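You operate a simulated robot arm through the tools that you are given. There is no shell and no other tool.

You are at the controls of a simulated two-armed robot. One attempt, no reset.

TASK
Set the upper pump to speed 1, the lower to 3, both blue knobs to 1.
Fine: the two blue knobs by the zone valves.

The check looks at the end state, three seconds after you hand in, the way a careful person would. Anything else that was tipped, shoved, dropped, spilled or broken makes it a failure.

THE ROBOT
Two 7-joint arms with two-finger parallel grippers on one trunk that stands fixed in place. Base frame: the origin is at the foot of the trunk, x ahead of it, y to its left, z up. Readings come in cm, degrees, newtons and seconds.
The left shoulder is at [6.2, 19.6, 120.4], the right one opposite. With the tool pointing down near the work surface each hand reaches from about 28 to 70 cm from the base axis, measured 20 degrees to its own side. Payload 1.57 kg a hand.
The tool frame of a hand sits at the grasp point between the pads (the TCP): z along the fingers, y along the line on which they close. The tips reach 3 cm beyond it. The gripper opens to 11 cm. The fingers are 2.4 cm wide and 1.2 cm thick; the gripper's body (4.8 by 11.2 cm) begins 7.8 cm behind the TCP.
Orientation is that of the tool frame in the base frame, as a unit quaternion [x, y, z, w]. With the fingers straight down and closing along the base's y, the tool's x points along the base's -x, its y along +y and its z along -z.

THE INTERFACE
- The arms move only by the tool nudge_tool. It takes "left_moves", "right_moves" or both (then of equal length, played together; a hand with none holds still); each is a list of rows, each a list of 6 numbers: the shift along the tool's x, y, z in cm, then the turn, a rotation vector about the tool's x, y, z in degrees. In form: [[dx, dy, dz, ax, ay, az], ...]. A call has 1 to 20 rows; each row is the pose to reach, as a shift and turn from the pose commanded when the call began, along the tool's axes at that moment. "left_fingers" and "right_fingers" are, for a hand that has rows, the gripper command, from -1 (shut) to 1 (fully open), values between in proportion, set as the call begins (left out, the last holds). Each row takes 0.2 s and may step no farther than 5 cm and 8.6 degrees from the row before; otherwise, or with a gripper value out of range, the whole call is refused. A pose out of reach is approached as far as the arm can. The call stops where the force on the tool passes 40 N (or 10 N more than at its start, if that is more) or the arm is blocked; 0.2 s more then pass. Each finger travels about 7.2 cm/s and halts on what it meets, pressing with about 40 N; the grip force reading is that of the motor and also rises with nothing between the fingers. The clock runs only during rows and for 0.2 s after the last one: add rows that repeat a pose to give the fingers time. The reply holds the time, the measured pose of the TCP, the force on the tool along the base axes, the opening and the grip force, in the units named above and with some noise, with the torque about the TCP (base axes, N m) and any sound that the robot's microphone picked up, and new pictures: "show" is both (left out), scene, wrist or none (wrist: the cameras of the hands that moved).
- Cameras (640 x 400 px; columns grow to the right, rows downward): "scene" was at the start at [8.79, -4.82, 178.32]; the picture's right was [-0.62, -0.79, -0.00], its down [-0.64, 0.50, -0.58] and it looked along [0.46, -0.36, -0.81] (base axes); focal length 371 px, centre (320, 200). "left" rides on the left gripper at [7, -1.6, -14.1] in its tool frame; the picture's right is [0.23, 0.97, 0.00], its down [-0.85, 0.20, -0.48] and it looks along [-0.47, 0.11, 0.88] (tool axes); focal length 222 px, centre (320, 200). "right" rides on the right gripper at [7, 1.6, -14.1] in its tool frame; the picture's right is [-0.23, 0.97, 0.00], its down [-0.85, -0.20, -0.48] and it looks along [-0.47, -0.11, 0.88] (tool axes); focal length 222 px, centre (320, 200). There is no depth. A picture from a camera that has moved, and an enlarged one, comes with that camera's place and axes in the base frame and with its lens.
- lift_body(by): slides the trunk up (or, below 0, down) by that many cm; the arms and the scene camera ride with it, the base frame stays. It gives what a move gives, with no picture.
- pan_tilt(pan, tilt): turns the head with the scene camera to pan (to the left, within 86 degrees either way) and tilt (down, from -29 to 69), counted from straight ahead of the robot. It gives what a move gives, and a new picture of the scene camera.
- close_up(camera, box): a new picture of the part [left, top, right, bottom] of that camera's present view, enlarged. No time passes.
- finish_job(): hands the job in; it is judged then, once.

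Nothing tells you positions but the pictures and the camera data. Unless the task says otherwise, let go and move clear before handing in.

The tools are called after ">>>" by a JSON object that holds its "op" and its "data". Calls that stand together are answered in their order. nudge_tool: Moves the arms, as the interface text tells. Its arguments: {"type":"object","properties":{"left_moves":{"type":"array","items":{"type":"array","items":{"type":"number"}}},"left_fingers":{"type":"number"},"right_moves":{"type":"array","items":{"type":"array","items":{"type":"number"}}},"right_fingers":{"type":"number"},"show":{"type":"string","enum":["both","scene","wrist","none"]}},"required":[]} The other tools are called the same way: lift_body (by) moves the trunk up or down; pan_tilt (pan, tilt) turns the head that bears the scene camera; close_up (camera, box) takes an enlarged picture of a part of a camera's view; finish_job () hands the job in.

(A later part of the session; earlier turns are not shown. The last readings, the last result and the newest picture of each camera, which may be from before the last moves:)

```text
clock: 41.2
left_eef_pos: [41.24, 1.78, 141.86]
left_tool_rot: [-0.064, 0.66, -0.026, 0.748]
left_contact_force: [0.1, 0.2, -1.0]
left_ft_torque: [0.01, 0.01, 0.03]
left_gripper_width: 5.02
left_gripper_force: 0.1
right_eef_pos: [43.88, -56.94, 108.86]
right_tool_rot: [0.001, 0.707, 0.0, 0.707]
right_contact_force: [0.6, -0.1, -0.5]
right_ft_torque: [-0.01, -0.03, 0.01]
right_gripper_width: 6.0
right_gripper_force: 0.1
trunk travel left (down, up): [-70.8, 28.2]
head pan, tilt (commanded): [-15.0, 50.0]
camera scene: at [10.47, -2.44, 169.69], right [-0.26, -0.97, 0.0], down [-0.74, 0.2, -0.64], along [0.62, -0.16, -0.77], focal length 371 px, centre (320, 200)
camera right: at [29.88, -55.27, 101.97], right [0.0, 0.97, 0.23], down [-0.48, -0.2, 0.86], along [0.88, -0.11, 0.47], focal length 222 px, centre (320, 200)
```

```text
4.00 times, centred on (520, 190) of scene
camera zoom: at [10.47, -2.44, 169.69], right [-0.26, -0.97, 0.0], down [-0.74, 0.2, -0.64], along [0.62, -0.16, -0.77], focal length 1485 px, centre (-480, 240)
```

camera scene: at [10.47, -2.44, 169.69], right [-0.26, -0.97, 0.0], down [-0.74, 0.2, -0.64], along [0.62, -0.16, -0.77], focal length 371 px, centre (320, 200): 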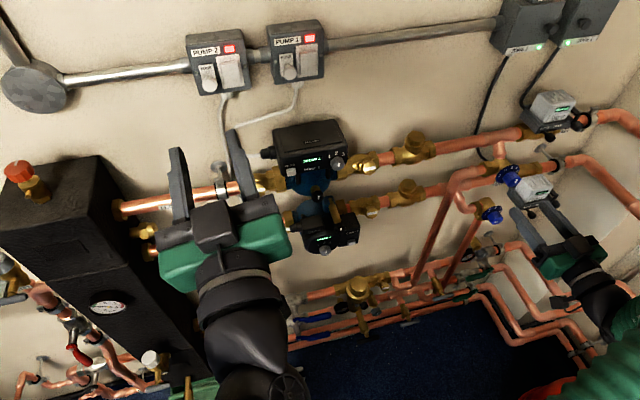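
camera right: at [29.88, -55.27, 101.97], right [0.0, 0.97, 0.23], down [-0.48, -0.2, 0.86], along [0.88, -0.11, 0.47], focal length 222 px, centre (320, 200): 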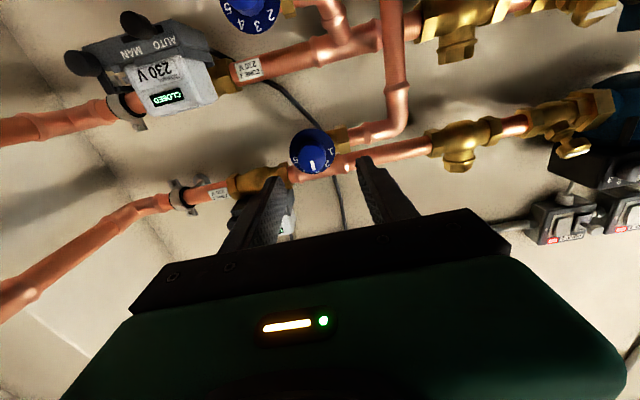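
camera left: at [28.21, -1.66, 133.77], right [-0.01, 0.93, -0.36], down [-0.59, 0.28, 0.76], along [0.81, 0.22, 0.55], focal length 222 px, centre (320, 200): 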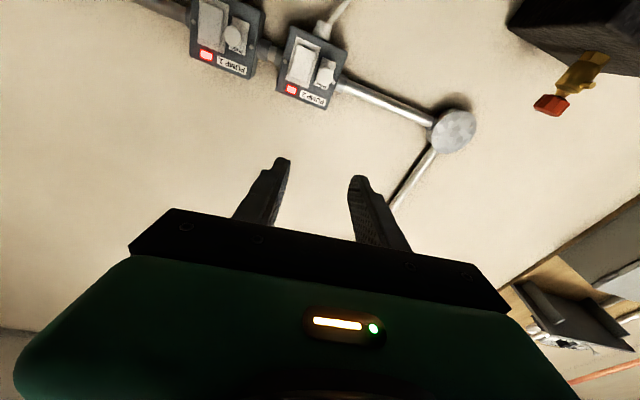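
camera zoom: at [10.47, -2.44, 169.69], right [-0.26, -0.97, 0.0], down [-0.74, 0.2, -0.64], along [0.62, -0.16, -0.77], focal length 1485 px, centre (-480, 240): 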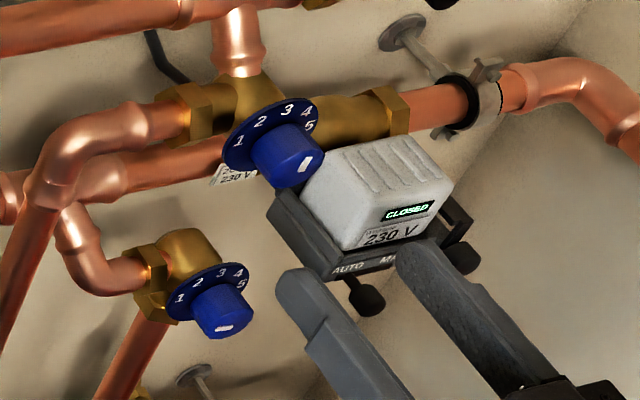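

The upper blue knob's pointer is also at 3, and I place its centre at about [53.3,-57.85,109.2], clear of both actuators. I'll roll to +40° and come to just short of it.

>>> {"op": "nudge_tool", "data": {"right_moves": [[-0.1, -0.3, 1, 0, 0, 8], [-0.2, -0.6, 2, 0, 0, 16], [-0.3, -0.9, 3, 0, 0, 24], [-0.3, -0.9, 4, 0, 0, 32], [-0.3, -0.9, 4.6, 0, 0, 40], [-0.3, -0.9, 4.6, 0, 0, 40]]}}

>>> {"op": "close_up", "data": {"camera": "right", "box": [240, 100, 400, 220]}}

>>> {"op": "close_up", "data": {"camera": "scene", "box": [470, 140, 570, 240]}}

```text
clock: 42.6
left_eef_pos: [41.2, 1.83, 141.75]
left_tool_rot: [-0.065, 0.66, -0.024, 0.748]
left_contact_force: [0.5, -0.2, 0.2]
left_ft_torque: [-0.03, -0.01, -0.03]
left_gripper_width: 5.01
left_gripper_force: 0.1
right_eef_pos: [48.66, -57.78, 109.2]
right_tool_rot: [0.242, 0.664, 0.243, 0.664]
right_contact_force: [0.3, -0.6, 0.5]
right_ft_torque: [-0.02, -0.03, -0.03]
right_gripper_width: 6.02
right_gripper_force: 0.1
trunk travel left (down, up): [-70.8, 28.2]
head pan, tilt (commanded): [-15.0, 50.0]
camera scene: at [10.43, -2.45, 169.67], right [-0.26, -0.97, 0.0], down [-0.74, 0.2, -0.64], along [0.62, -0.16, -0.77], focal length 371 px, centre (320, 200)
camera right: at [34.49, -52.09, 104.97], right [0.0, 0.6, 0.8], down [-0.48, -0.7, 0.53], along [0.88, -0.38, 0.29], focal length 222 px, centre (320, 200)
```

scene: 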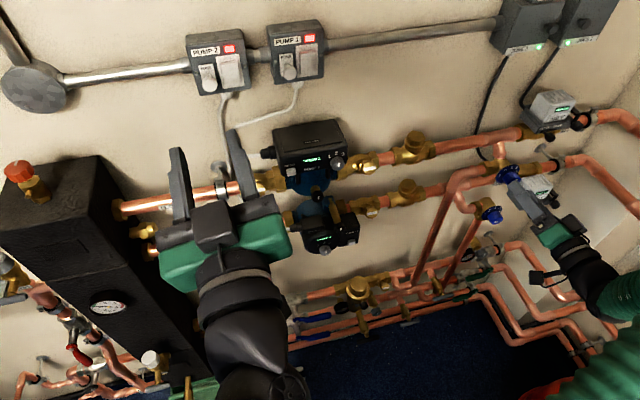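
right: 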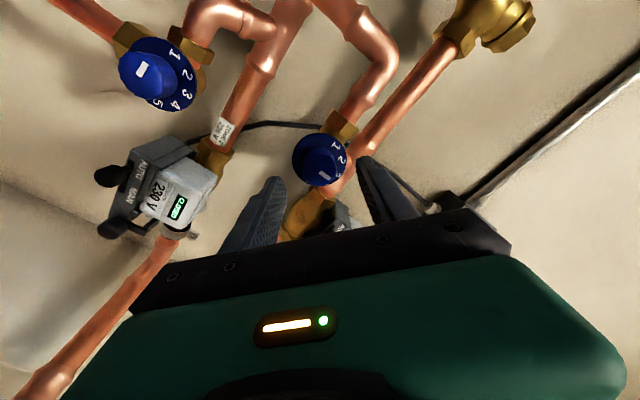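

```text
3.33 times, centred on (320, 160) of right
camera zoom: at [34.49, -52.09, 104.97], right [0.0, 0.6, 0.8], down [-0.48, -0.7, 0.53], along [0.88, -0.38, 0.29], focal length 740 px, centre (320, 333)
```

zoom: 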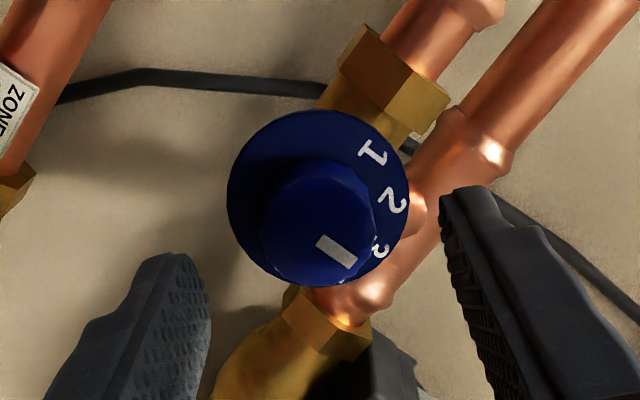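

```text
4.00 times, centred on (520, 190) of scene
camera zoom: at [10.43, -2.45, 169.67], right [-0.26, -0.97, 0.0], down [-0.74, 0.2, -0.64], along [0.62, -0.16, -0.77], focal length 1485 px, centre (-480, 240)
```

zoom: 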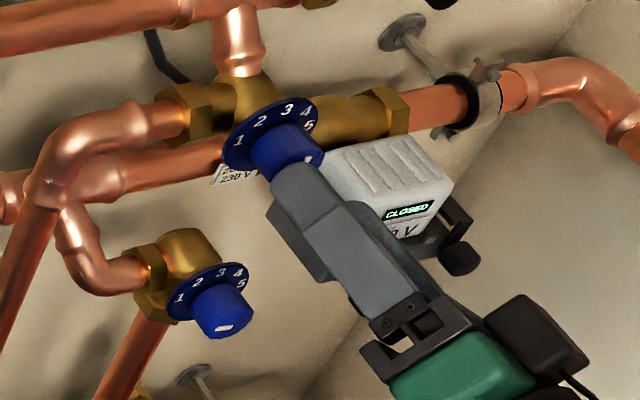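

Well aligned. Advancing around the upper blue knob and gripping it.

>>> {"op": "nudge_tool", "data": {"right_moves": [[0.05, 0, 0.8, 0, 0, 0], [0.05, 0, 1.6, 0, 0, 0], [0.05, 0, 2.4, 0, 0, 0], [0.05, 0, 3.2, 0, 0, 0], [0.05, 0, 3.2, 0, 0, 0]], "show": "none"}}

>>> {"op": "close_up", "data": {"camera": "scene", "box": [470, 140, 570, 240]}}

>>> {"op": "close_up", "data": {"camera": "right", "box": [240, 100, 400, 220]}}

```text
clock: 43.8
left_eef_pos: [41.18, 1.69, 141.79]
left_tool_rot: [-0.064, 0.66, -0.026, 0.748]
left_contact_force: [0.2, -1.4, 0.0]
left_ft_torque: [0.02, 0.01, 0.01]
left_gripper_width: 5.03
left_gripper_force: 0.1
right_eef_pos: [51.8, -57.9, 109.24]
right_tool_rot: [0.242, 0.665, 0.242, 0.665]
right_contact_force: [0.7, -0.3, -0.7]
right_ft_torque: [0.02, -0.02, 0.0]
right_gripper_width: 6.02
right_gripper_force: 0.0
trunk travel left (down, up): [-70.8, 28.2]
head pan, tilt (commanded): [-15.0, 50.0]
```

```text
4.00 times, centred on (520, 190) of scene
camera zoom: at [10.45, -2.45, 169.68], right [-0.26, -0.97, 0.0], down [-0.74, 0.2, -0.64], along [0.62, -0.16, -0.77], focal length 1485 px, centre (-480, 240)
```

zoom: 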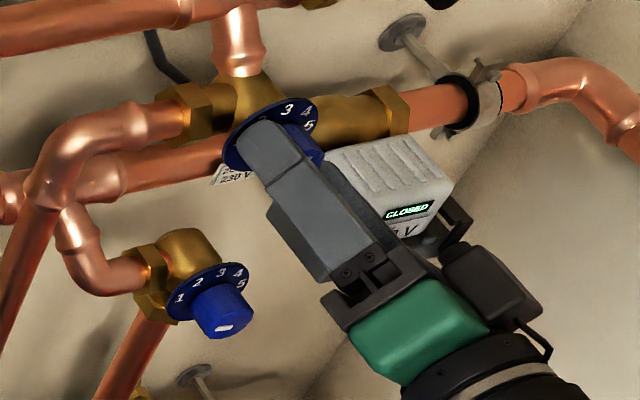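

```text
3.33 times, centred on (320, 160) of right
camera zoom: at [37.7, -52.1, 104.94], right [0.0, 0.6, 0.8], down [-0.48, -0.7, 0.53], along [0.88, -0.38, 0.29], focal length 740 px, centre (320, 333)
```

zoom: 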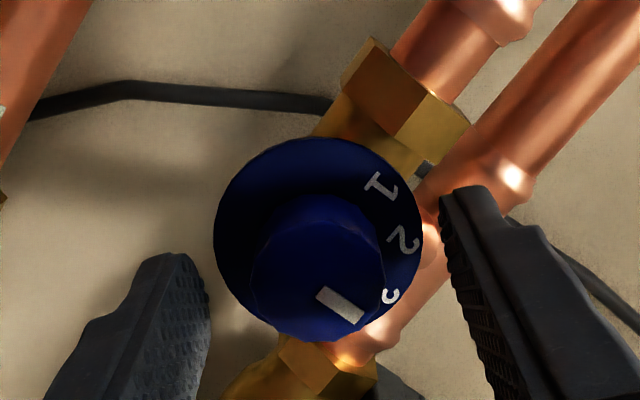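

>>> {"op": "nudge_tool", "data": {"right_moves": [[0, 0, 0.2, 0, 0, 0], [0, 0, 0.2, 0, 0, 0], [0, 0, 0.2, 0, 0, 0]], "right_fingers": -1, "show": "none"}}

>>> {"op": "nudge_tool", "data": {"right_moves": [[0, 0, 0, 0, 0, -6], [0, 0, 0, 0, 0, -12], [0, 0, 0, 0, 0, -18], [0, 0, 0, 0, 0, -24], [0, 0, 0, 0, 0, -30], [0, 0, 0, 0, 0, -36], [0, 0, 0, 0, 0, -40], [0, 0, 0, 0, 0, -40]], "show": "wrist"}}

```text
clock: 44.6
left_eef_pos: [41.21, 1.72, 141.81]
left_tool_rot: [-0.064, 0.659, -0.027, 0.749]
left_contact_force: [-0.2, 1.1, -0.6]
left_ft_torque: [0.0, 0.0, 0.03]
left_gripper_width: 4.98
left_gripper_force: 0.0
right_eef_pos: [52.09, -57.95, 109.22]
right_tool_rot: [0.242, 0.664, 0.243, 0.664]
right_contact_force: [-2.6, -0.6, -1.9]
right_ft_torque: [-0.03, -0.17, 0.15]
right_gripper_width: 3.16
right_gripper_force: 40.6
trunk travel left (down, up): [-70.8, 28.2]
head pan, tilt (commanded): [-15.0, 50.0]
```

```text
clock: 46.4
left_eef_pos: [41.04, 1.61, 141.95]
left_tool_rot: [-0.064, 0.66, -0.027, 0.748]
left_contact_force: [-1.2, -0.5, 0.7]
left_ft_torque: [0.0, 0.02, 0.01]
left_gripper_width: 5.02
left_gripper_force: 0.1
right_eef_pos: [51.87, -58.0, 109.18]
right_tool_rot: [0.001, 0.707, -0.002, 0.707]
right_contact_force: [-3.4, -4.2, -2.9]
right_ft_torque: [-0.02, -0.21, 0.24]
right_gripper_width: 3.15
right_gripper_force: 40.1
trunk travel left (down, up): [-70.8, 28.2]
head pan, tilt (commanded): [-15.0, 50.0]
camera right: at [37.85, -56.29, 102.21], right [0.0, 0.97, 0.23], down [-0.48, -0.2, 0.86], along [0.88, -0.11, 0.47], focal length 222 px, centre (320, 200)
```

right: 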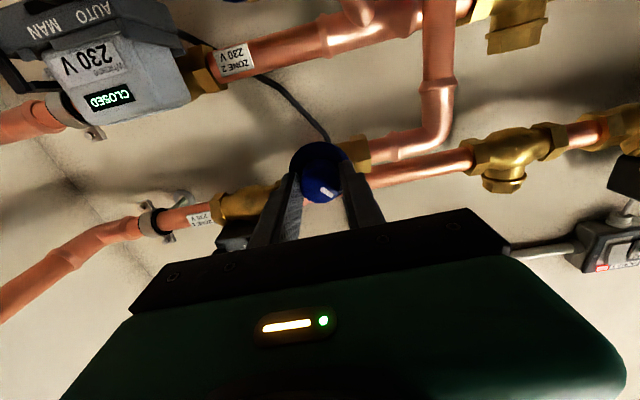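

Turned 40° with low side load. Continuing another 28°.

>>> {"op": "nudge_tool", "data": {"right_moves": [[0, 0, 0, 0, 0, -6], [0, 0, 0, 0, 0, -12], [0, 0, 0, 0, 0, -18], [0, 0, 0, 0, 0, -24], [0, 0, 0, 0, 0, -28], [0, 0, 0, 0, 0, -28]], "show": "none"}}

>>> {"op": "nudge_tool", "data": {"right_moves": [[0, 0, 0, 0, 0, 0], [0, 0, 0, 0, 0, 0], [0, 0, -1, 0, 0, 0], [0, 0, -2.5, 0, 0, 0], [0, 0, -4, 0, 0, 0], [0, 0, -4, 0, 0, 0]], "right_fingers": 0.09, "show": "wrist"}}

```text
clock: 47.8
left_eef_pos: [41.27, 1.85, 141.77]
left_tool_rot: [-0.065, 0.66, -0.025, 0.748]
left_contact_force: [0.5, 0.1, -0.1]
left_ft_torque: [0.05, -0.03, 0.0]
left_gripper_width: 5.01
left_gripper_force: 0.1
right_eef_pos: [51.93, -58.01, 109.24]
right_tool_rot: [-0.171, 0.686, -0.172, 0.686]
right_contact_force: [2.0, -6.3, 4.6]
right_ft_torque: [-0.03, 0.34, 0.15]
right_gripper_width: 3.15
right_gripper_force: 40.3
trunk travel left (down, up): [-70.8, 28.2]
head pan, tilt (commanded): [-15.0, 50.0]
```

```text
clock: 49.2
left_eef_pos: [41.33, 1.91, 141.65]
left_tool_rot: [-0.064, 0.66, -0.026, 0.748]
left_contact_force: [0.0, -0.5, 0.6]
left_ft_torque: [0.03, -0.01, -0.03]
left_gripper_width: 5.0
left_gripper_force: 0.0
right_eef_pos: [47.98, -57.94, 109.02]
right_tool_rot: [-0.172, 0.686, -0.17, 0.686]
right_contact_force: [-0.8, 0.9, 0.9]
right_ft_torque: [-0.01, 0.01, 0.0]
right_gripper_width: 6.01
right_gripper_force: 0.0
trunk travel left (down, up): [-70.8, 28.2]
head pan, tilt (commanded): [-15.0, 50.0]
camera right: at [33.88, -59.66, 102.24], right [0.0, 0.97, -0.26], down [-0.48, 0.23, 0.85], along [0.88, 0.12, 0.46], focal length 222 px, centre (320, 200)
```

right: 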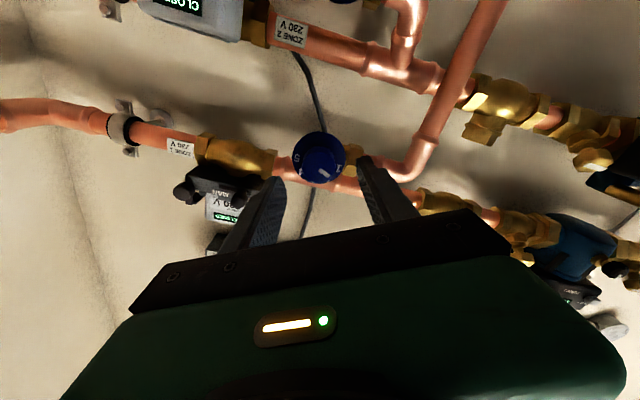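

Released and backed off. Now I roll back to +15° for a second, final bite toward the stop at 1.

>>> {"op": "nudge_tool", "data": {"right_moves": [[0, 0, 0, 0, 0, 7.5], [0, 0, 0, 0, 0, 15], [0, 0, 0, 0, 0, 22.5], [0, 0, 0, 0, 0, 30], [0, 0, 0, 0, 0, 37.5], [0, 0, 0, 0, 0, 43], [0, 0, 0, 0, 0, 43]], "show": "wrist"}}

>>> {"op": "close_up", "data": {"camera": "right", "box": [270, 100, 370, 180]}}

>>> {"op": "close_up", "data": {"camera": "scene", "box": [490, 155, 530, 195]}}

```text
clock: 50.8
left_eef_pos: [41.31, 1.74, 141.68]
left_tool_rot: [-0.065, 0.66, -0.024, 0.748]
left_contact_force: [0.1, 0.0, -1.5]
left_ft_torque: [-0.01, -0.01, 0.0]
left_gripper_width: 5.03
left_gripper_force: 0.2
right_eef_pos: [48.03, -57.82, 109.15]
right_tool_rot: [0.093, 0.701, 0.093, 0.701]
right_contact_force: [0.6, -0.1, -0.2]
right_ft_torque: [0.0, 0.02, -0.01]
right_gripper_width: 5.98
right_gripper_force: 0.1
trunk travel left (down, up): [-70.8, 28.2]
head pan, tilt (commanded): [-15.0, 50.0]
camera right: at [33.89, -54.44, 102.87], right [0.0, 0.88, 0.47], down [-0.48, -0.41, 0.77], along [0.88, -0.23, 0.42], focal length 222 px, centre (320, 200)
```

right: 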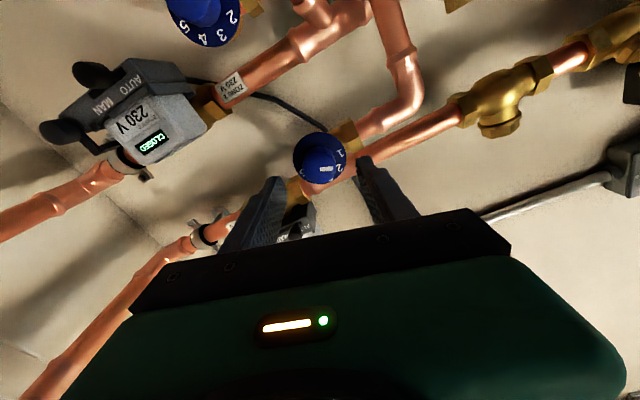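

```text
5.00 times, centred on (320, 140) of right
camera zoom: at [33.89, -54.44, 102.87], right [0.0, 0.88, 0.47], down [-0.48, -0.41, 0.77], along [0.88, -0.23, 0.42], focal length 1111 px, centre (320, 500)
```

zoom: 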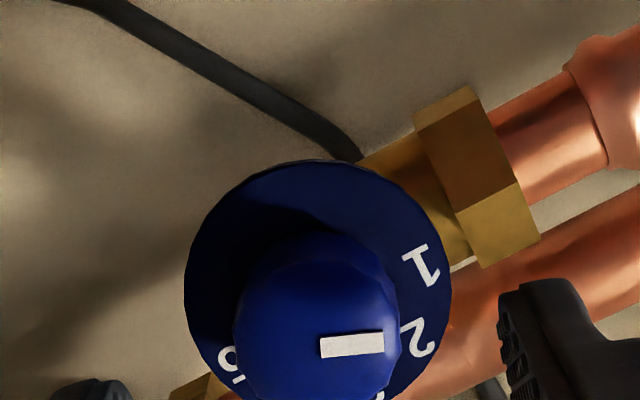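

```text
10.00 times, centred on (510, 175) of scene
camera zoom: at [10.49, -2.43, 169.67], right [-0.26, -0.97, 0.0], down [-0.74, 0.2, -0.64], along [0.62, -0.16, -0.77], focal length 3713 px, centre (-1580, 450)
```

zoom: 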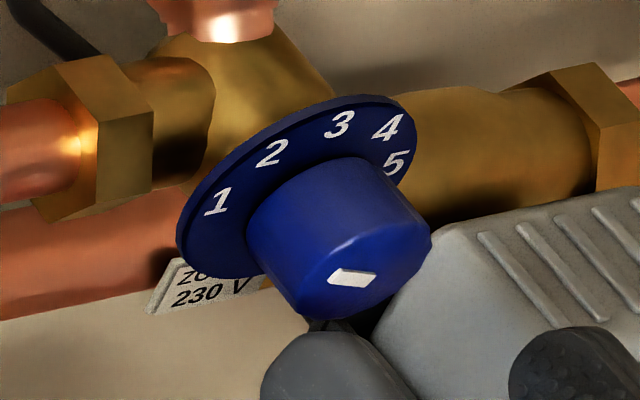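

The pointer is at about 66°, so it needs about 14–15° more. Gripping again for the final turn.

>>> {"op": "nudge_tool", "data": {"right_moves": [[-0.1, -0.1, 1, 0, 0, 0], [-0.13, -0.12, 2, 0, 0, 0], [-0.13, -0.12, 3, 0, 0, 0], [-0.13, -0.12, 3.9, 0, 0, 0], [-0.13, -0.12, 3.9, 0, 0, 0]], "show": "none"}}

>>> {"op": "nudge_tool", "data": {"right_moves": [[0, 0, 0, 0, 0, 0], [0, 0, 0, 0, 0, 0], [0, 0, 0, 0, 0, 0]], "right_fingers": -1, "show": "none"}}

>>> {"op": "nudge_tool", "data": {"right_moves": [[0, 0, 0, 0, 0, -4], [0, 0, 0, 0, 0, -8], [0, 0, 0, 0, 0, -12], [0, 0, 0, 0, 0, -16], [0, 0, 0, 0, 0, -16]], "show": "none"}}

>>> {"op": "nudge_tool", "data": {"right_moves": [[0, 0, 0, 0, 0, 0], [0, 0, 0, 0, 0, 0], [0, 0, -1, 0, 0, 0], [0, 0, -2.5, 0, 0, 0], [0, 0, -4, 0, 0, 0], [0, 0, -6, 0, 0, 0], [0, 0, -6, 0, 0, 0]], "right_fingers": 0.09, "show": "wrist"}}

>>> {"op": "close_up", "data": {"camera": "right", "box": [270, 90, 370, 170]}}

>>> {"op": "close_up", "data": {"camera": "scene", "box": [480, 150, 540, 230]}}

```text
clock: 52.0
left_eef_pos: [41.18, 1.88, 141.7]
left_tool_rot: [-0.065, 0.659, -0.026, 0.748]
left_contact_force: [0.6, -0.3, -0.4]
left_ft_torque: [-0.01, -0.03, 0.0]
left_gripper_width: 5.01
left_gripper_force: 0.1
right_eef_pos: [51.69, -58.13, 109.3]
right_tool_rot: [0.092, 0.701, 0.092, 0.701]
right_contact_force: [0.1, 0.6, 0.3]
right_ft_torque: [0.01, 0.01, 0.03]
right_gripper_width: 6.03
right_gripper_force: 0.2
trunk travel left (down, up): [-70.8, 28.2]
head pan, tilt (commanded): [-15.0, 50.0]
```

```text
clock: 52.8
left_eef_pos: [41.15, 1.86, 141.84]
left_tool_rot: [-0.065, 0.66, -0.026, 0.748]
left_contact_force: [-0.1, 0.1, -0.5]
left_ft_torque: [-0.02, 0.01, 0.0]
left_gripper_width: 5.02
left_gripper_force: 0.0
right_eef_pos: [51.85, -57.94, 109.34]
right_tool_rot: [0.092, 0.701, 0.093, 0.701]
right_contact_force: [0.9, 0.6, 0.4]
right_ft_torque: [0.0, -0.16, 0.01]
right_gripper_width: 3.17
right_gripper_force: 40.3
trunk travel left (down, up): [-70.8, 28.2]
head pan, tilt (commanded): [-15.0, 50.0]
```

```text
clock: 54.0
left_eef_pos: [41.17, 1.95, 141.72]
left_tool_rot: [-0.065, 0.659, -0.027, 0.748]
left_contact_force: [0.0, 0.6, 0.7]
left_ft_torque: [0.01, -0.01, 0.01]
left_gripper_width: 5.02
left_gripper_force: 0.2
right_eef_pos: [51.82, -57.94, 109.19]
right_tool_rot: [-0.007, 0.707, -0.007, 0.707]
right_contact_force: [-0.3, 2.4, 1.0]
right_ft_torque: [0.44, -0.18, -0.01]
right_gripper_width: 3.12
right_gripper_force: 40.1
trunk travel left (down, up): [-70.8, 28.2]
head pan, tilt (commanded): [-15.0, 50.0]
```

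```text
clock: 55.6
left_eef_pos: [41.17, 1.82, 141.84]
left_tool_rot: [-0.065, 0.66, -0.026, 0.748]
left_contact_force: [0.1, -0.1, -0.4]
left_ft_torque: [0.0, -0.01, 0.0]
left_gripper_width: 5.01
left_gripper_force: 0.0
right_eef_pos: [45.83, -57.95, 109.18]
right_tool_rot: [-0.006, 0.707, -0.006, 0.707]
right_contact_force: [-0.9, 0.7, -0.1]
right_ft_torque: [-0.03, -0.03, -0.01]
right_gripper_width: 6.0
right_gripper_force: 0.0
trunk travel left (down, up): [-70.8, 28.2]
head pan, tilt (commanded): [-15.0, 50.0]
camera right: at [31.78, -56.46, 102.25], right [0.0, 0.98, 0.21], down [-0.48, -0.18, 0.86], along [0.88, -0.1, 0.47], focal length 222 px, centre (320, 200)
```

right: 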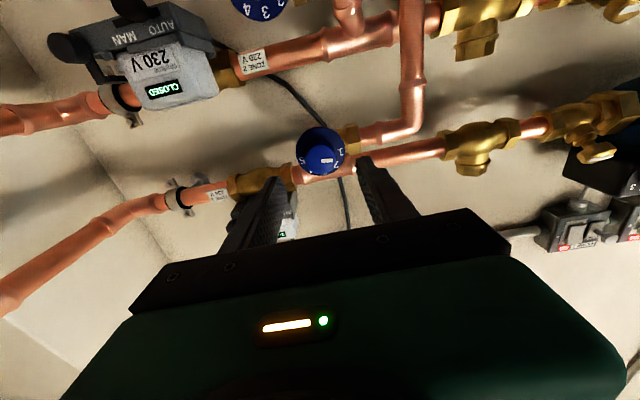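

```text
5.00 times, centred on (320, 130) of right
camera zoom: at [31.78, -56.46, 102.25], right [0.0, 0.98, 0.21], down [-0.48, -0.18, 0.86], along [0.88, -0.1, 0.47], focal length 1111 px, centre (320, 550)
```

zoom: 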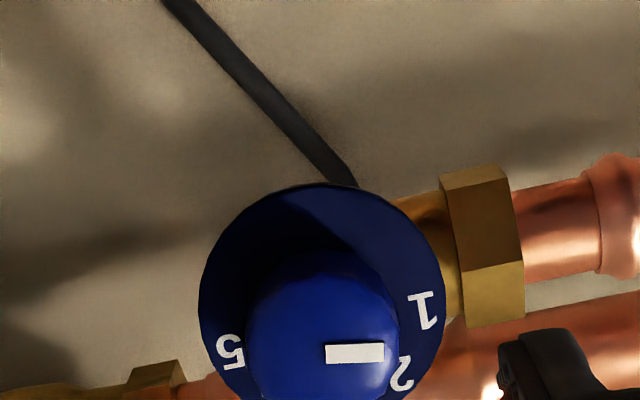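

```text
5.00 times, centred on (510, 190) of scene
camera zoom: at [10.48, -2.44, 169.67], right [-0.26, -0.97, 0.0], down [-0.74, 0.2, -0.64], along [0.62, -0.16, -0.77], focal length 1857 px, centre (-630, 250)
```

zoom: 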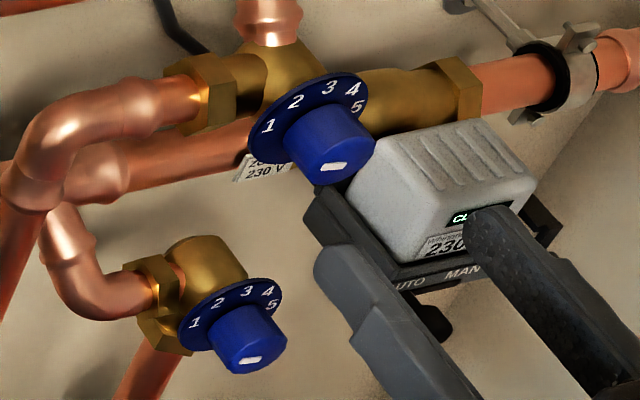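

Both blue knobs now point at "1" (about 79–80°, at their stops). For the pumps I'll retract the right hand, move the left hand further aside, and lower the trunk so the right arm isn't folded too tightly in front of its shoulder.

>>> {"op": "nudge_tool", "data": {"right_moves": [[0, 0, -1.0, 0, 0, 0], [0, 0, -2.0, 0, 0, 0], [0, 0, -3.0, 0, 0, 0]], "left_moves": [[-0.3, 2.6, 0.2, 0, 0, 0], [-0.6, 5.3, 0.3, 0, 0, 0], [-0.9, 7.9, 0.5, 0, 0, 0]], "show": "none"}}

>>> {"op": "lift_body", "data": {"by": -12}}

>>> {"op": "pan_tilt", "data": {"pan": -15, "tilt": 48}}

```text
clock: 56.4
left_eef_pos: [42.99, 3.94, 140.17]
left_tool_rot: [-0.076, 0.649, -0.042, 0.756]
left_contact_force: [0.2, -0.1, 0.5]
left_ft_torque: [0.02, -0.01, -0.02]
left_gripper_width: 5.01
left_gripper_force: 0.0
left hand out of reach, approached as far as the arm can: row 1, 2, 3
right_eef_pos: [42.97, -57.97, 109.24]
right_tool_rot: [-0.006, 0.707, -0.007, 0.707]
right_contact_force: [0.8, 0.6, -0.1]
right_ft_torque: [-0.01, -0.01, 0.04]
right_gripper_width: 6.01
right_gripper_force: 0.1
trunk travel left (down, up): [-70.8, 28.2]
head pan, tilt (commanded): [-15.0, 50.0]
```

```text
clock: 57.3
left_eef_pos: [43.87, 4.26, 138.26]
left_tool_rot: [-0.12, 0.616, -0.073, 0.775]
left_contact_force: [0.0, -0.7, 0.0]
left_ft_torque: [0.02, -0.01, 0.0]
left_gripper_width: 5.0
left_gripper_force: 0.1
right_eef_pos: [42.85, -57.93, 102.29]
right_tool_rot: [-0.007, 0.707, -0.007, 0.707]
right_contact_force: [0.0, -0.3, -0.7]
right_ft_torque: [-0.01, 0.0, -0.04]
right_gripper_width: 6.0
right_gripper_force: 0.0
trunk travel left (down, up): [-64.1, 34.9]
head pan, tilt (commanded): [-15.0, 50.0]
stopped: the arm was blocked; the commanded pose is now the measured one
```

```text
clock: 57.9
left_eef_pos: [43.72, 4.28, 138.32]
left_tool_rot: [-0.119, 0.617, -0.071, 0.775]
left_contact_force: [0.4, -0.7, 0.0]
left_ft_torque: [-0.03, -0.01, 0.0]
left_gripper_width: 4.99
left_gripper_force: 0.0
right_eef_pos: [42.86, -57.92, 102.54]
right_tool_rot: [-0.006, 0.707, -0.007, 0.707]
right_contact_force: [0.7, -0.3, -0.2]
right_ft_torque: [0.0, -0.01, 0.0]
right_gripper_width: 6.01
right_gripper_force: 0.0
trunk travel left (down, up): [-64.1, 34.9]
head pan, tilt (commanded): [-15.0, 48.0]
camera scene: at [10.63, -2.47, 163.29], right [-0.26, -0.97, 0.0], down [-0.72, 0.19, -0.67], along [0.65, -0.17, -0.74], focal length 371 px, centre (320, 200)
```

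scene: 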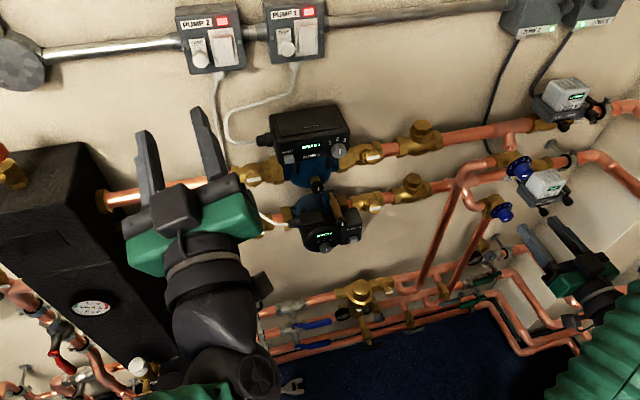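

The left arm's forward-pointing posture is badly contorted (its elbow is up beside the head), and that keeps blocking. I'll bring the left hand back to its comfortable pointing-down posture at about [38,6,130].

>>> {"op": "nudge_tool", "data": {"left_moves": [[0.4, 0.3, -0.55, -0.72, 7.86, 1.21], [0.9, 0.6, -1.1, -1.45, 15.7, 2.4], [1.3, 0.9, -1.6, -2.17, 23.6, 3.6], [1.8, 1.2, -2.2, -2.9, 31.4, 4.8], [2.2, 1.5, -2.7, -3.6, 39.3, 6.0], [2.7, 1.85, -3.3, -4.3, 47.2, 7.2], [3.1, 2.2, -3.8, -5.1, 55.0, 8.5], [3.6, 2.5, -4.3, -5.8, 62.9, 9.7], [4.0, 2.8, -4.9, -6.5, 70.8, 10.9], [4.4, 3.1, -5.4, -7.2, 78.6, 12.1], [4.9, 3.4, -6.0, -8.0, 86.5, 13.3], [5.3, 3.7, -6.5, -8.7, 94.3, 14.5], [5.78, 4.02, -7.06, -9.4, 102.2, 15.7], [5.78, 4.02, -7.06, -9.4, 102.2, 15.7]], "show": "scene"}}

```text
clock: 60.9
left_eef_pos: [37.93, 6.05, 130.3]
left_tool_rot: [0.001, 1.0, 0.001, -0.001]
left_contact_force: [-1.0, 1.0, 0.0]
left_ft_torque: [0.02, 0.0, -0.02]
left_gripper_width: 5.04
left_gripper_force: 0.1
left hand out of reach, approached as far as the arm can: row 1, 2, 3, 4, 5, 6, 7, 8
right_eef_pos: [42.84, -57.71, 102.71]
right_tool_rot: [-0.007, 0.707, -0.007, 0.707]
right_contact_force: [-0.2, 0.1, 0.5]
right_ft_torque: [0.01, 0.03, -0.01]
right_gripper_width: 6.0
right_gripper_force: 0.1
trunk travel left (down, up): [-64.1, 34.9]
head pan, tilt (commanded): [-15.0, 48.0]
camera scene: at [10.63, -2.48, 163.33], right [-0.26, -0.97, 0.0], down [-0.72, 0.19, -0.67], along [0.65, -0.17, -0.74], focal length 371 px, centre (320, 200)
```

scene: 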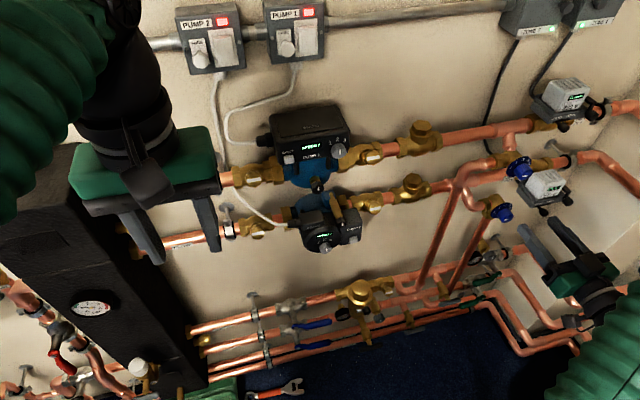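

The left hand is comfortable now and the pumps are in full view. I'll move the right hand across to about [46,-30,120], still clear of the wall fittings.

>>> {"op": "nudge_tool", "data": {"right_moves": [[-2, 3.5, 0.4, 0, 0, 0.8], [-4, 7, 0.8, 0, 0, 0.8], [-6, 10.5, 1.2, 0, 0, 0.8], [-8, 14, 1.6, 0, 0, 0.8], [-10.5, 17.5, 2, 0, 0, 0.8], [-13, 21, 2.4, 0, 0, 0.8], [-15, 24.5, 2.8, 0, 0, 0.8], [-17, 28, 3.2, 0, 0, 0.8], [-17, 28, 3.2, 0, 0, 0.8]]}}

```text
clock: 62.9
left_eef_pos: [38.02, 6.11, 130.26]
left_tool_rot: [0.001, 1.0, 0.001, -0.001]
left_contact_force: [0.0, -0.3, 0.5]
left_ft_torque: [0.01, -0.03, -0.01]
left_gripper_width: 5.0
left_gripper_force: 0.0
right_eef_pos: [50.35, -32.62, 120.49]
right_tool_rot: [-0.002, 0.707, -0.002, 0.707]
right_contact_force: [-0.2, 0.3, -0.2]
right_ft_torque: [-0.01, 0.01, 0.01]
right_gripper_width: 6.0
right_gripper_force: 0.1
right hand out of reach, approached as far as the arm can: row 6, 7, 8, 9
trunk travel left (down, up): [-64.1, 34.9]
head pan, tilt (commanded): [-15.0, 48.0]
camera scene: at [10.64, -2.15, 163.33], right [-0.26, -0.97, 0.0], down [-0.72, 0.19, -0.67], along [0.65, -0.17, -0.74], focal length 371 px, centre (320, 200)
camera right: at [36.41, -30.92, 113.6], right [0.0, 0.98, 0.22], down [-0.48, -0.19, 0.86], along [0.88, -0.11, 0.47], focal length 222 px, centre (320, 200)
```

scene: 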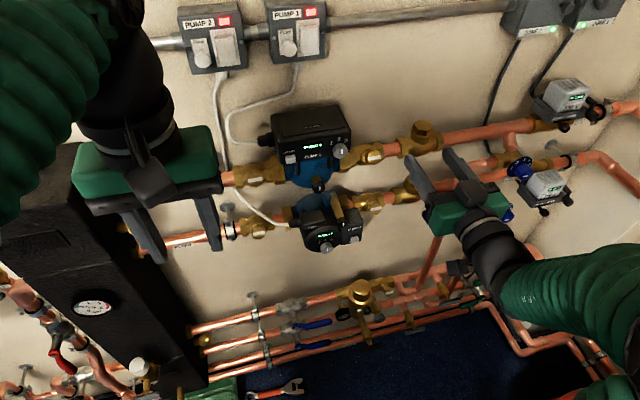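
right: 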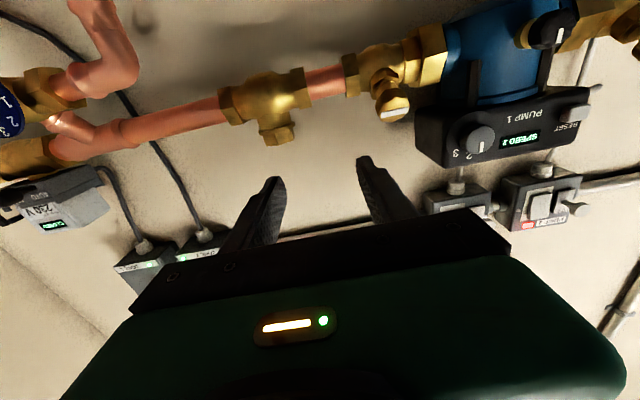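

The right arm is limited when this high and this close in. Lowering the trunk should give it room, and its tips (x≈53) remain clear of the pipes behind.

>>> {"op": "lift_body", "data": {"by": -14}}

>>> {"op": "pan_tilt", "data": {"pan": -20, "tilt": 38}}

```text
clock: 64.6
left_eef_pos: [37.91, 5.96, 116.24]
left_tool_rot: [0.001, 1.0, 0.002, -0.001]
left_contact_force: [-0.3, 0.9, -0.8]
left_ft_torque: [0.0, 0.02, -0.01]
left_gripper_width: 5.02
left_gripper_force: 0.1
right_eef_pos: [50.43, -32.63, 106.46]
right_tool_rot: [-0.002, 0.707, -0.003, 0.707]
right_contact_force: [0.0, -0.6, 0.0]
right_ft_torque: [-0.02, 0.02, 0.04]
right_gripper_width: 5.98
right_gripper_force: 0.1
trunk travel left (down, up): [-50.1, 48.9]
head pan, tilt (commanded): [-15.0, 48.0]
```

```text
clock: 65.3
left_eef_pos: [38.03, 6.0, 116.41]
left_tool_rot: [0.0, 1.0, 0.001, -0.001]
left_contact_force: [-0.1, 0.1, -0.4]
left_ft_torque: [0.02, -0.01, -0.03]
left_gripper_width: 4.99
left_gripper_force: 0.0
right_eef_pos: [50.36, -32.65, 106.42]
right_tool_rot: [-0.001, 0.707, -0.003, 0.707]
right_contact_force: [-0.7, -0.8, 0.4]
right_ft_torque: [0.0, 0.01, -0.01]
right_gripper_width: 6.02
right_gripper_force: 0.0
trunk travel left (down, up): [-50.1, 48.9]
head pan, tilt (commanded): [-20.0, 38.0]
camera scene: at [11.15, -3.19, 150.77], right [-0.34, -0.94, 0.0], down [-0.58, 0.21, -0.79], along [0.74, -0.27, -0.62], focal length 371 px, centre (320, 200)
```

scene: 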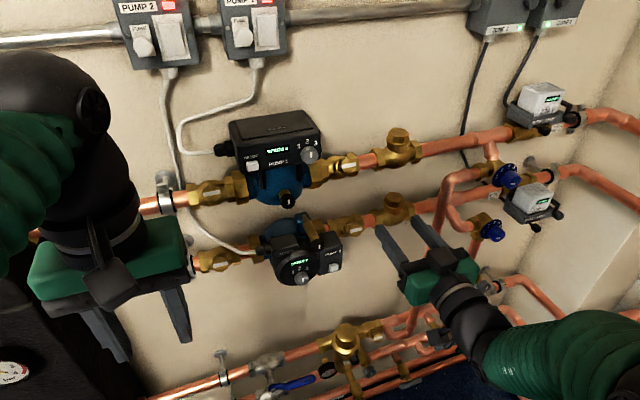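

The trunk is down and the view is good. Now I raise the right hand to the upper pump knob's height, then slide left toward it, stopping short.

>>> {"op": "nudge_tool", "data": {"right_moves": [[-3, 0, -1, 0, 0, 0], [-6, 0, -2, 0, 0, 0], [-9, 0, -2.5, 0, 0, 0], [-12, 0, -2.5, 0, 0, 0], [-15, 0, -2.5, 0, 0, 0], [-15.3, 2, -2.5, 0, 0, 0], [-15.3, 4, -2.5, 0, 0, 0], [-15.3, 6, -2.5, 0, 0, 0], [-15.3, 6, -2.5, 0, 0, 0]]}}

```text
clock: 67.3
left_eef_pos: [38.01, 5.98, 116.23]
left_tool_rot: [0.001, 1.0, 0.002, -0.002]
left_contact_force: [0.3, 0.0, 0.9]
left_ft_torque: [0.0, -0.02, -0.01]
left_gripper_width: 5.01
left_gripper_force: 0.0
right_eef_pos: [49.32, -31.49, 117.71]
right_tool_rot: [-0.002, 0.707, -0.001, 0.707]
right_contact_force: [0.0, 0.2, -0.1]
right_ft_torque: [-0.02, 0.01, -0.05]
right_gripper_width: 5.99
right_gripper_force: 0.0
right hand out of reach, approached as far as the arm can: row 4, 5, 6, 7, 8, 9
trunk travel left (down, up): [-50.1, 48.9]
head pan, tilt (commanded): [-20.0, 38.0]
camera scene: at [11.09, -3.17, 150.78], right [-0.34, -0.94, 0.0], down [-0.58, 0.21, -0.79], along [0.74, -0.27, -0.62], focal length 371 px, centre (320, 200)
camera right: at [35.11, -29.77, 110.82], right [0.0, 0.98, 0.22], down [-0.48, -0.2, 0.86], along [0.88, -0.11, 0.47], focal length 222 px, centre (320, 200)
```

scene: 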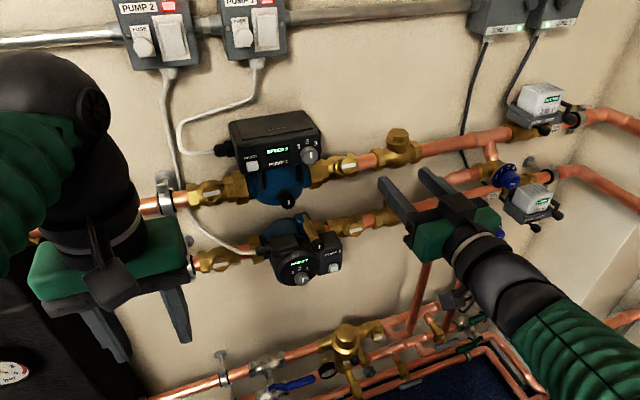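
right: 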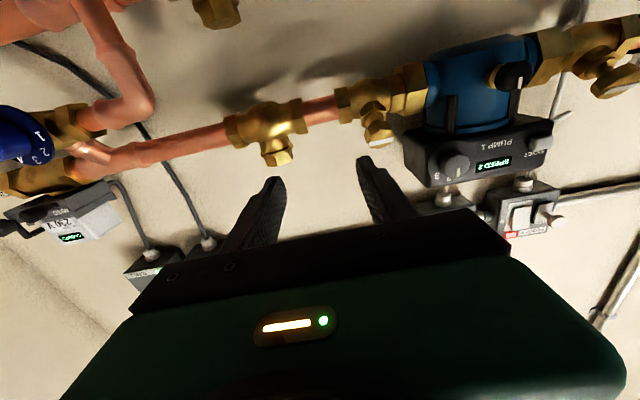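

This elbow-out posture limits the wrist. The natural posture is elbow up with the forearm pointing straight ahead, so I'll go back through the pointing-down pose (like the start) and then turn forward again with the trunk lower.

>>> {"op": "nudge_tool", "data": {"right_moves": [[0.3, -0.8, -1.8, 0, 7.5, 0], [0.6, -1.6, -3.6, 0, 15, 0], [0.9, -2.4, -5.4, 0, 22.5, 0], [1.2, -3.2, -7.2, 0, 30, 0], [1.5, -4.0, -9.0, 0, 37.5, 0], [1.8, -4.8, -10.6, 0, 45, 0], [2.1, -5.6, -12, 0, 52.5, 0], [2.4, -6.4, -13.4, 0, 60, 0], [2.7, -7.2, -14.6, 0, 67.5, 0], [3.0, -8.2, -15.6, 0, 75, 0], [3.3, -9.2, -16.6, 0, 82.5, 0], [3.5, -10.5, -17.3, 0, 90, 0], [3.5, -10.5, -17.3, 0, 90, 0]], "show": "none"}}

>>> {"op": "pan_tilt", "data": {"pan": -45, "tilt": 50}}

```text
clock: 70.1
left_eef_pos: [38.02, 6.02, 116.38]
left_tool_rot: [0.001, 1.0, 0.002, 0.0]
left_contact_force: [0.3, 0.5, 0.0]
left_ft_torque: [0.0, 0.0, 0.0]
left_gripper_width: 5.04
left_gripper_force: 0.1
right_eef_pos: [31.88, -42.17, 114.22]
right_tool_rot: [0.0, 1.0, -0.003, 0.0]
right_contact_force: [-0.6, -0.3, 0.2]
right_ft_torque: [-0.04, -0.02, -0.03]
right_gripper_width: 6.01
right_gripper_force: 0.2
right hand out of reach, approached as far as the arm can: row 1, 2, 3, 4, 5, 6, 7
trunk travel left (down, up): [-50.1, 48.9]
head pan, tilt (commanded): [-20.0, 38.0]
```

```text
clock: 71.0
left_eef_pos: [38.14, 5.96, 116.32]
left_tool_rot: [0.001, 1.0, 0.002, -0.001]
left_contact_force: [0.0, -0.3, 0.3]
left_ft_torque: [-0.02, 0.02, 0.0]
left_gripper_width: 5.0
left_gripper_force: 0.0
right_eef_pos: [32.16, -42.18, 114.36]
right_tool_rot: [0.0, 1.0, -0.003, 0.0]
right_contact_force: [0.1, -0.7, 0.1]
right_ft_torque: [-0.01, -0.03, 0.01]
right_gripper_width: 6.02
right_gripper_force: 0.0
trunk travel left (down, up): [-50.1, 48.9]
head pan, tilt (commanded): [-45.0, 50.0]
camera scene: at [8.5, -5.71, 149.06], right [-0.71, -0.71, 0.0], down [-0.54, 0.54, -0.64], along [0.45, -0.45, -0.77], focal length 371 px, centre (320, 200)
```

scene: 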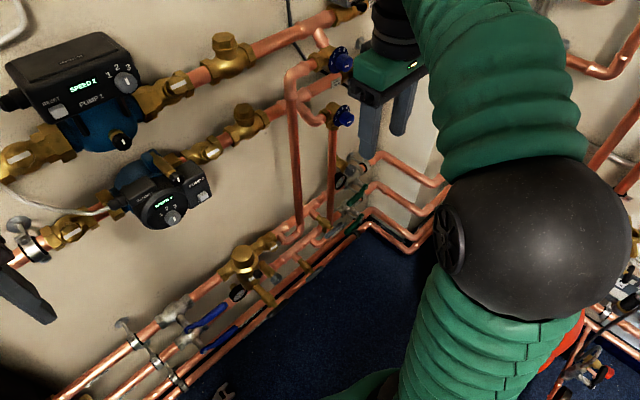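

The elbow is up again, as at the start. I'll now turn the right hand forward while keeping it high and forward, to about [50,-30,124], where the pipes are still about 10 cm beyond the tips.

>>> {"op": "nudge_tool", "data": {"right_moves": [[-1.5, 1, -1.6, 0, -7.5, 0], [-3, 2, -3.2, 0, -15, 0], [-4.5, 3, -4.8, 0, -22.5, 0], [-6, 4, -6.2, 0, -30, 0], [-7.5, 5, -7.4, 0, -37.5, 0], [-9, 6, -8.4, 0, -45, 0], [-10.5, 7, -9.2, 0, -52.5, 0], [-12, 8, -9.6, 0, -60, 0], [-13.5, 9, -10, 0, -67.5, 0], [-15, 10, -10, 0, -75, 0], [-16.5, 11, -10, 0, -82.5, 0], [-18, 12, -10, 0, -90, 0], [-18, 12, -10, 0, -90, 0]], "show": "scene"}}

```text
clock: 73.8
left_eef_pos: [37.57, 6.12, 116.41]
left_tool_rot: [0.001, 1.0, 0.001, 0.0]
left_contact_force: [-0.4, -0.7, 0.3]
left_ft_torque: [0.01, 0.0, 0.01]
left_gripper_width: 5.02
left_gripper_force: 0.1
right_eef_pos: [51.31, -30.21, 121.68]
right_tool_rot: [-0.003, 0.706, -0.001, 0.708]
right_contact_force: [0.3, 0.6, 1.2]
right_ft_torque: [0.0, 0.01, -0.01]
right_gripper_width: 6.02
right_gripper_force: 0.1
right hand out of reach, approached as far as the arm can: row 7, 8, 9, 10, 11, 12, 13
trunk travel left (down, up): [-50.1, 48.9]
head pan, tilt (commanded): [-45.0, 50.0]
camera scene: at [8.11, -5.55, 149.07], right [-0.71, -0.71, 0.0], down [-0.54, 0.54, -0.64], along [0.46, -0.45, -0.77], focal length 371 px, centre (320, 200)
```

scene: 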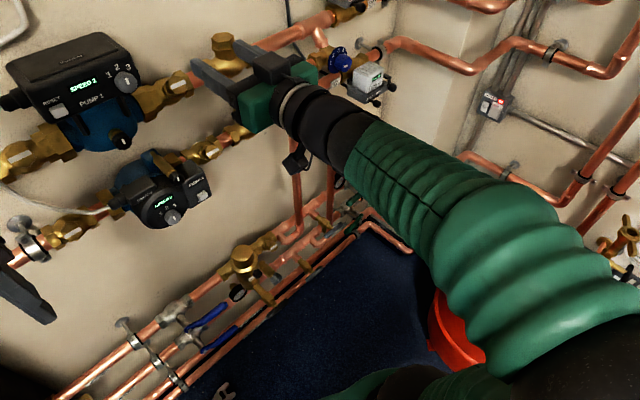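

Much better: the forearm now points nearly straight ahead. I'll try sliding left toward the upper pump knob in small steps.

>>> {"op": "nudge_tool", "data": {"right_moves": [[0, 1.5, 0.5, 0, 0, 0], [0, 3, 0.7, 0, 0, 0], [0, 4.5, 0.7, 0, 0, 0], [0, 6, 0.7, 0, 0, 0], [0, 6, 0.7, 0, 0, 0]], "show": "scene"}}

```text
clock: 75.0
left_eef_pos: [37.96, 6.04, 116.32]
left_tool_rot: [0.001, 1.0, 0.001, 0.0]
left_contact_force: [0.5, 0.4, -0.1]
left_ft_torque: [0.01, 0.0, 0.02]
left_gripper_width: 5.03
left_gripper_force: 0.0
right_eef_pos: [53.34, -24.6, 121.02]
right_tool_rot: [-0.002, 0.707, -0.001, 0.707]
right_contact_force: [-0.6, 0.6, 0.2]
right_ft_torque: [0.02, 0.04, 0.0]
right_gripper_width: 6.01
right_gripper_force: 0.0
right hand out of reach, approached as far as the arm can: row 2, 3, 4, 5
trunk travel left (down, up): [-50.1, 48.9]
head pan, tilt (commanded): [-45.0, 50.0]
camera scene: at [8.39, -5.61, 149.06], right [-0.71, -0.71, 0.0], down [-0.54, 0.54, -0.64], along [0.45, -0.45, -0.77], focal length 371 px, centre (320, 200)
```

scene: 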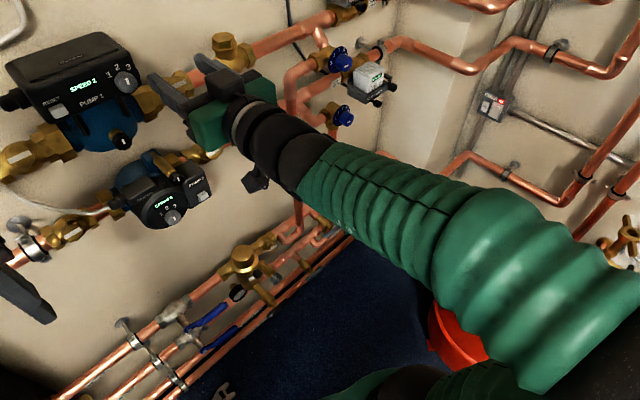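

The limit is how close the wrist can come to the shoulder, so a bigger height difference should let the hand stay further back. I'll back away to the right, lower the trunk another 14 cm, and then raise the hand again.

>>> {"op": "nudge_tool", "data": {"right_moves": [[0, -2, -0.5, 0, 0, 0], [0, -4, -1.5, 0, 0, 0], [0, -6, -2.5, 0, 0, 0], [0, -8, -3.5, 0, 0, 0], [0, -9, -4, 0, 0, 0], [0, -9, -4, 0, 0, 0]], "show": "none"}}

>>> {"op": "lift_body", "data": {"by": -14}}

>>> {"op": "pan_tilt", "data": {"pan": -25, "tilt": 30}}

```text
clock: 76.4
left_eef_pos: [38.02, 5.95, 116.23]
left_tool_rot: [0.0, 1.0, 0.002, 0.0]
left_contact_force: [0.7, 0.1, -0.6]
left_ft_torque: [0.03, 0.01, -0.01]
left_gripper_width: 5.02
left_gripper_force: 0.0
right_eef_pos: [49.16, -33.63, 120.98]
right_tool_rot: [-0.003, 0.707, -0.001, 0.707]
right_contact_force: [-0.4, -0.7, -0.2]
right_ft_torque: [-0.01, 0.01, 0.0]
right_gripper_width: 5.99
right_gripper_force: 0.0
right hand out of reach, approached as far as the arm can: row 2, 3, 4
trunk travel left (down, up): [-50.1, 48.9]
head pan, tilt (commanded): [-45.0, 50.0]
```

```text
clock: 78.1
left_eef_pos: [38.0, 5.95, 102.2]
left_tool_rot: [0.001, 1.0, 0.002, -0.001]
left_contact_force: [-0.4, 0.0, 0.2]
left_ft_torque: [0.0, -0.06, 0.01]
left_gripper_width: 5.04
left_gripper_force: 0.0
right_eef_pos: [49.62, -33.97, 105.77]
right_tool_rot: [0.002, 0.714, 0.004, 0.7]
right_contact_force: [0.1, 0.3, -1.2]
right_ft_torque: [-0.01, 0.0, 0.0]
right_gripper_width: 6.01
right_gripper_force: 0.0
trunk travel left (down, up): [-36.1, 62.9]
head pan, tilt (commanded): [-45.0, 50.0]
```

```text
clock: 78.9
left_eef_pos: [38.03, 6.13, 102.15]
left_tool_rot: [0.001, 1.0, 0.002, -0.001]
left_contact_force: [0.4, -0.3, 0.2]
left_ft_torque: [0.01, 0.01, -0.01]
left_gripper_width: 5.0
left_gripper_force: 0.2
right_eef_pos: [49.7, -33.95, 105.82]
right_tool_rot: [0.003, 0.715, 0.004, 0.7]
right_contact_force: [-0.1, 0.9, 0.3]
right_ft_torque: [0.02, 0.0, 0.03]
right_gripper_width: 6.02
right_gripper_force: 0.0
trunk travel left (down, up): [-36.1, 62.9]
head pan, tilt (commanded): [-25.0, 30.0]
camera scene: at [11.18, -4.04, 137.93], right [-0.42, -0.91, 0.0], down [-0.45, 0.21, -0.86], along [0.78, -0.37, -0.5], focal length 371 px, centre (320, 200)
```

scene: 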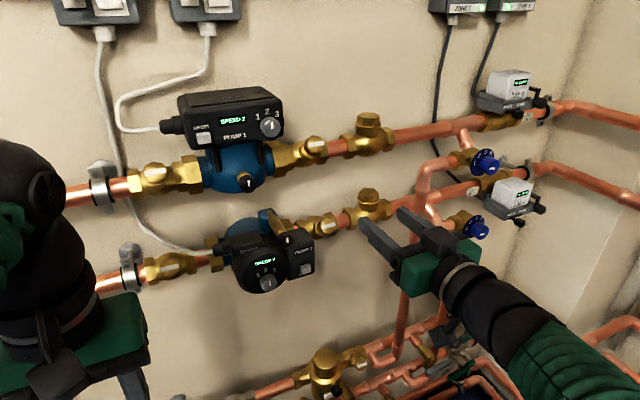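

A great view of the pumps now, and the right hand has room. I raise it to the upper knob's height first, then slide left.

>>> {"op": "nudge_tool", "data": {"right_moves": [[-3, 0, -0.5, 0, -0.5, 0], [-6, 0, -1, 0, -1, 0], [-9, 0, -1.5, 0, -1.3, 0], [-12, 0, -2, 0, -1.3, 0], [-15.5, 0, -2, 0, -1.3, 0], [-15.5, 3, -2, 0, -1.3, 0], [-15.5, 6, -2, 0, -1.3, 0], [-15.5, 6, -2, 0, -1.3, 0]]}}

```text
clock: 80.9
left_eef_pos: [38.0, 6.02, 102.04]
left_tool_rot: [0.001, 1.0, 0.002, 0.0]
left_contact_force: [0.0, -1.0, 0.4]
left_ft_torque: [-0.01, 0.03, 0.01]
left_gripper_width: 5.0
left_gripper_force: 0.0
right_eef_pos: [51.57, -35.85, 118.12]
right_tool_rot: [0.003, 0.714, 0.02, 0.7]
right_contact_force: [0.4, 0.7, 0.0]
right_ft_torque: [0.01, -0.01, -0.01]
right_gripper_width: 5.99
right_gripper_force: 0.1
right hand out of reach, approached as far as the arm can: row 1, 2, 3, 4, 5, 6, 7, 8
trunk travel left (down, up): [-36.1, 62.9]
head pan, tilt (commanded): [-25.0, 30.0]
stopped in row 8 (right hand): the arm was blocked; the commanded pose is now the measured one
camera scene: at [11.24, -4.04, 137.78], right [-0.42, -0.91, 0.0], down [-0.45, 0.21, -0.87], along [0.78, -0.37, -0.5], focal length 371 px, centre (320, 200)
camera right: at [37.24, -34.24, 111.47], right [-0.02, 0.97, 0.26], down [-0.46, -0.24, 0.86], along [0.89, -0.1, 0.44], focal length 222 px, centre (320, 200)
```

scene: 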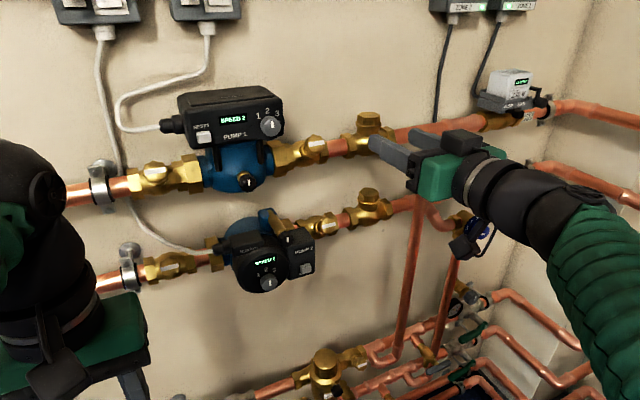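
right: 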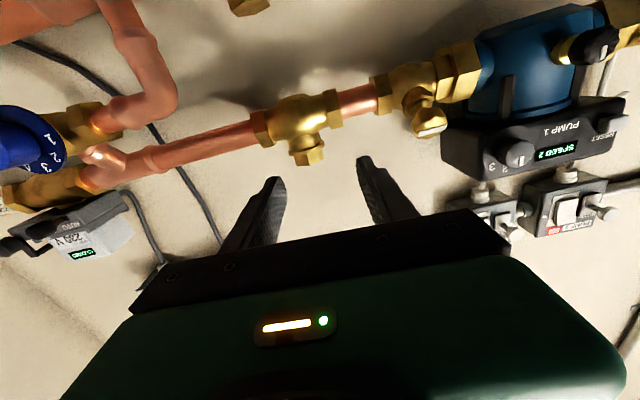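

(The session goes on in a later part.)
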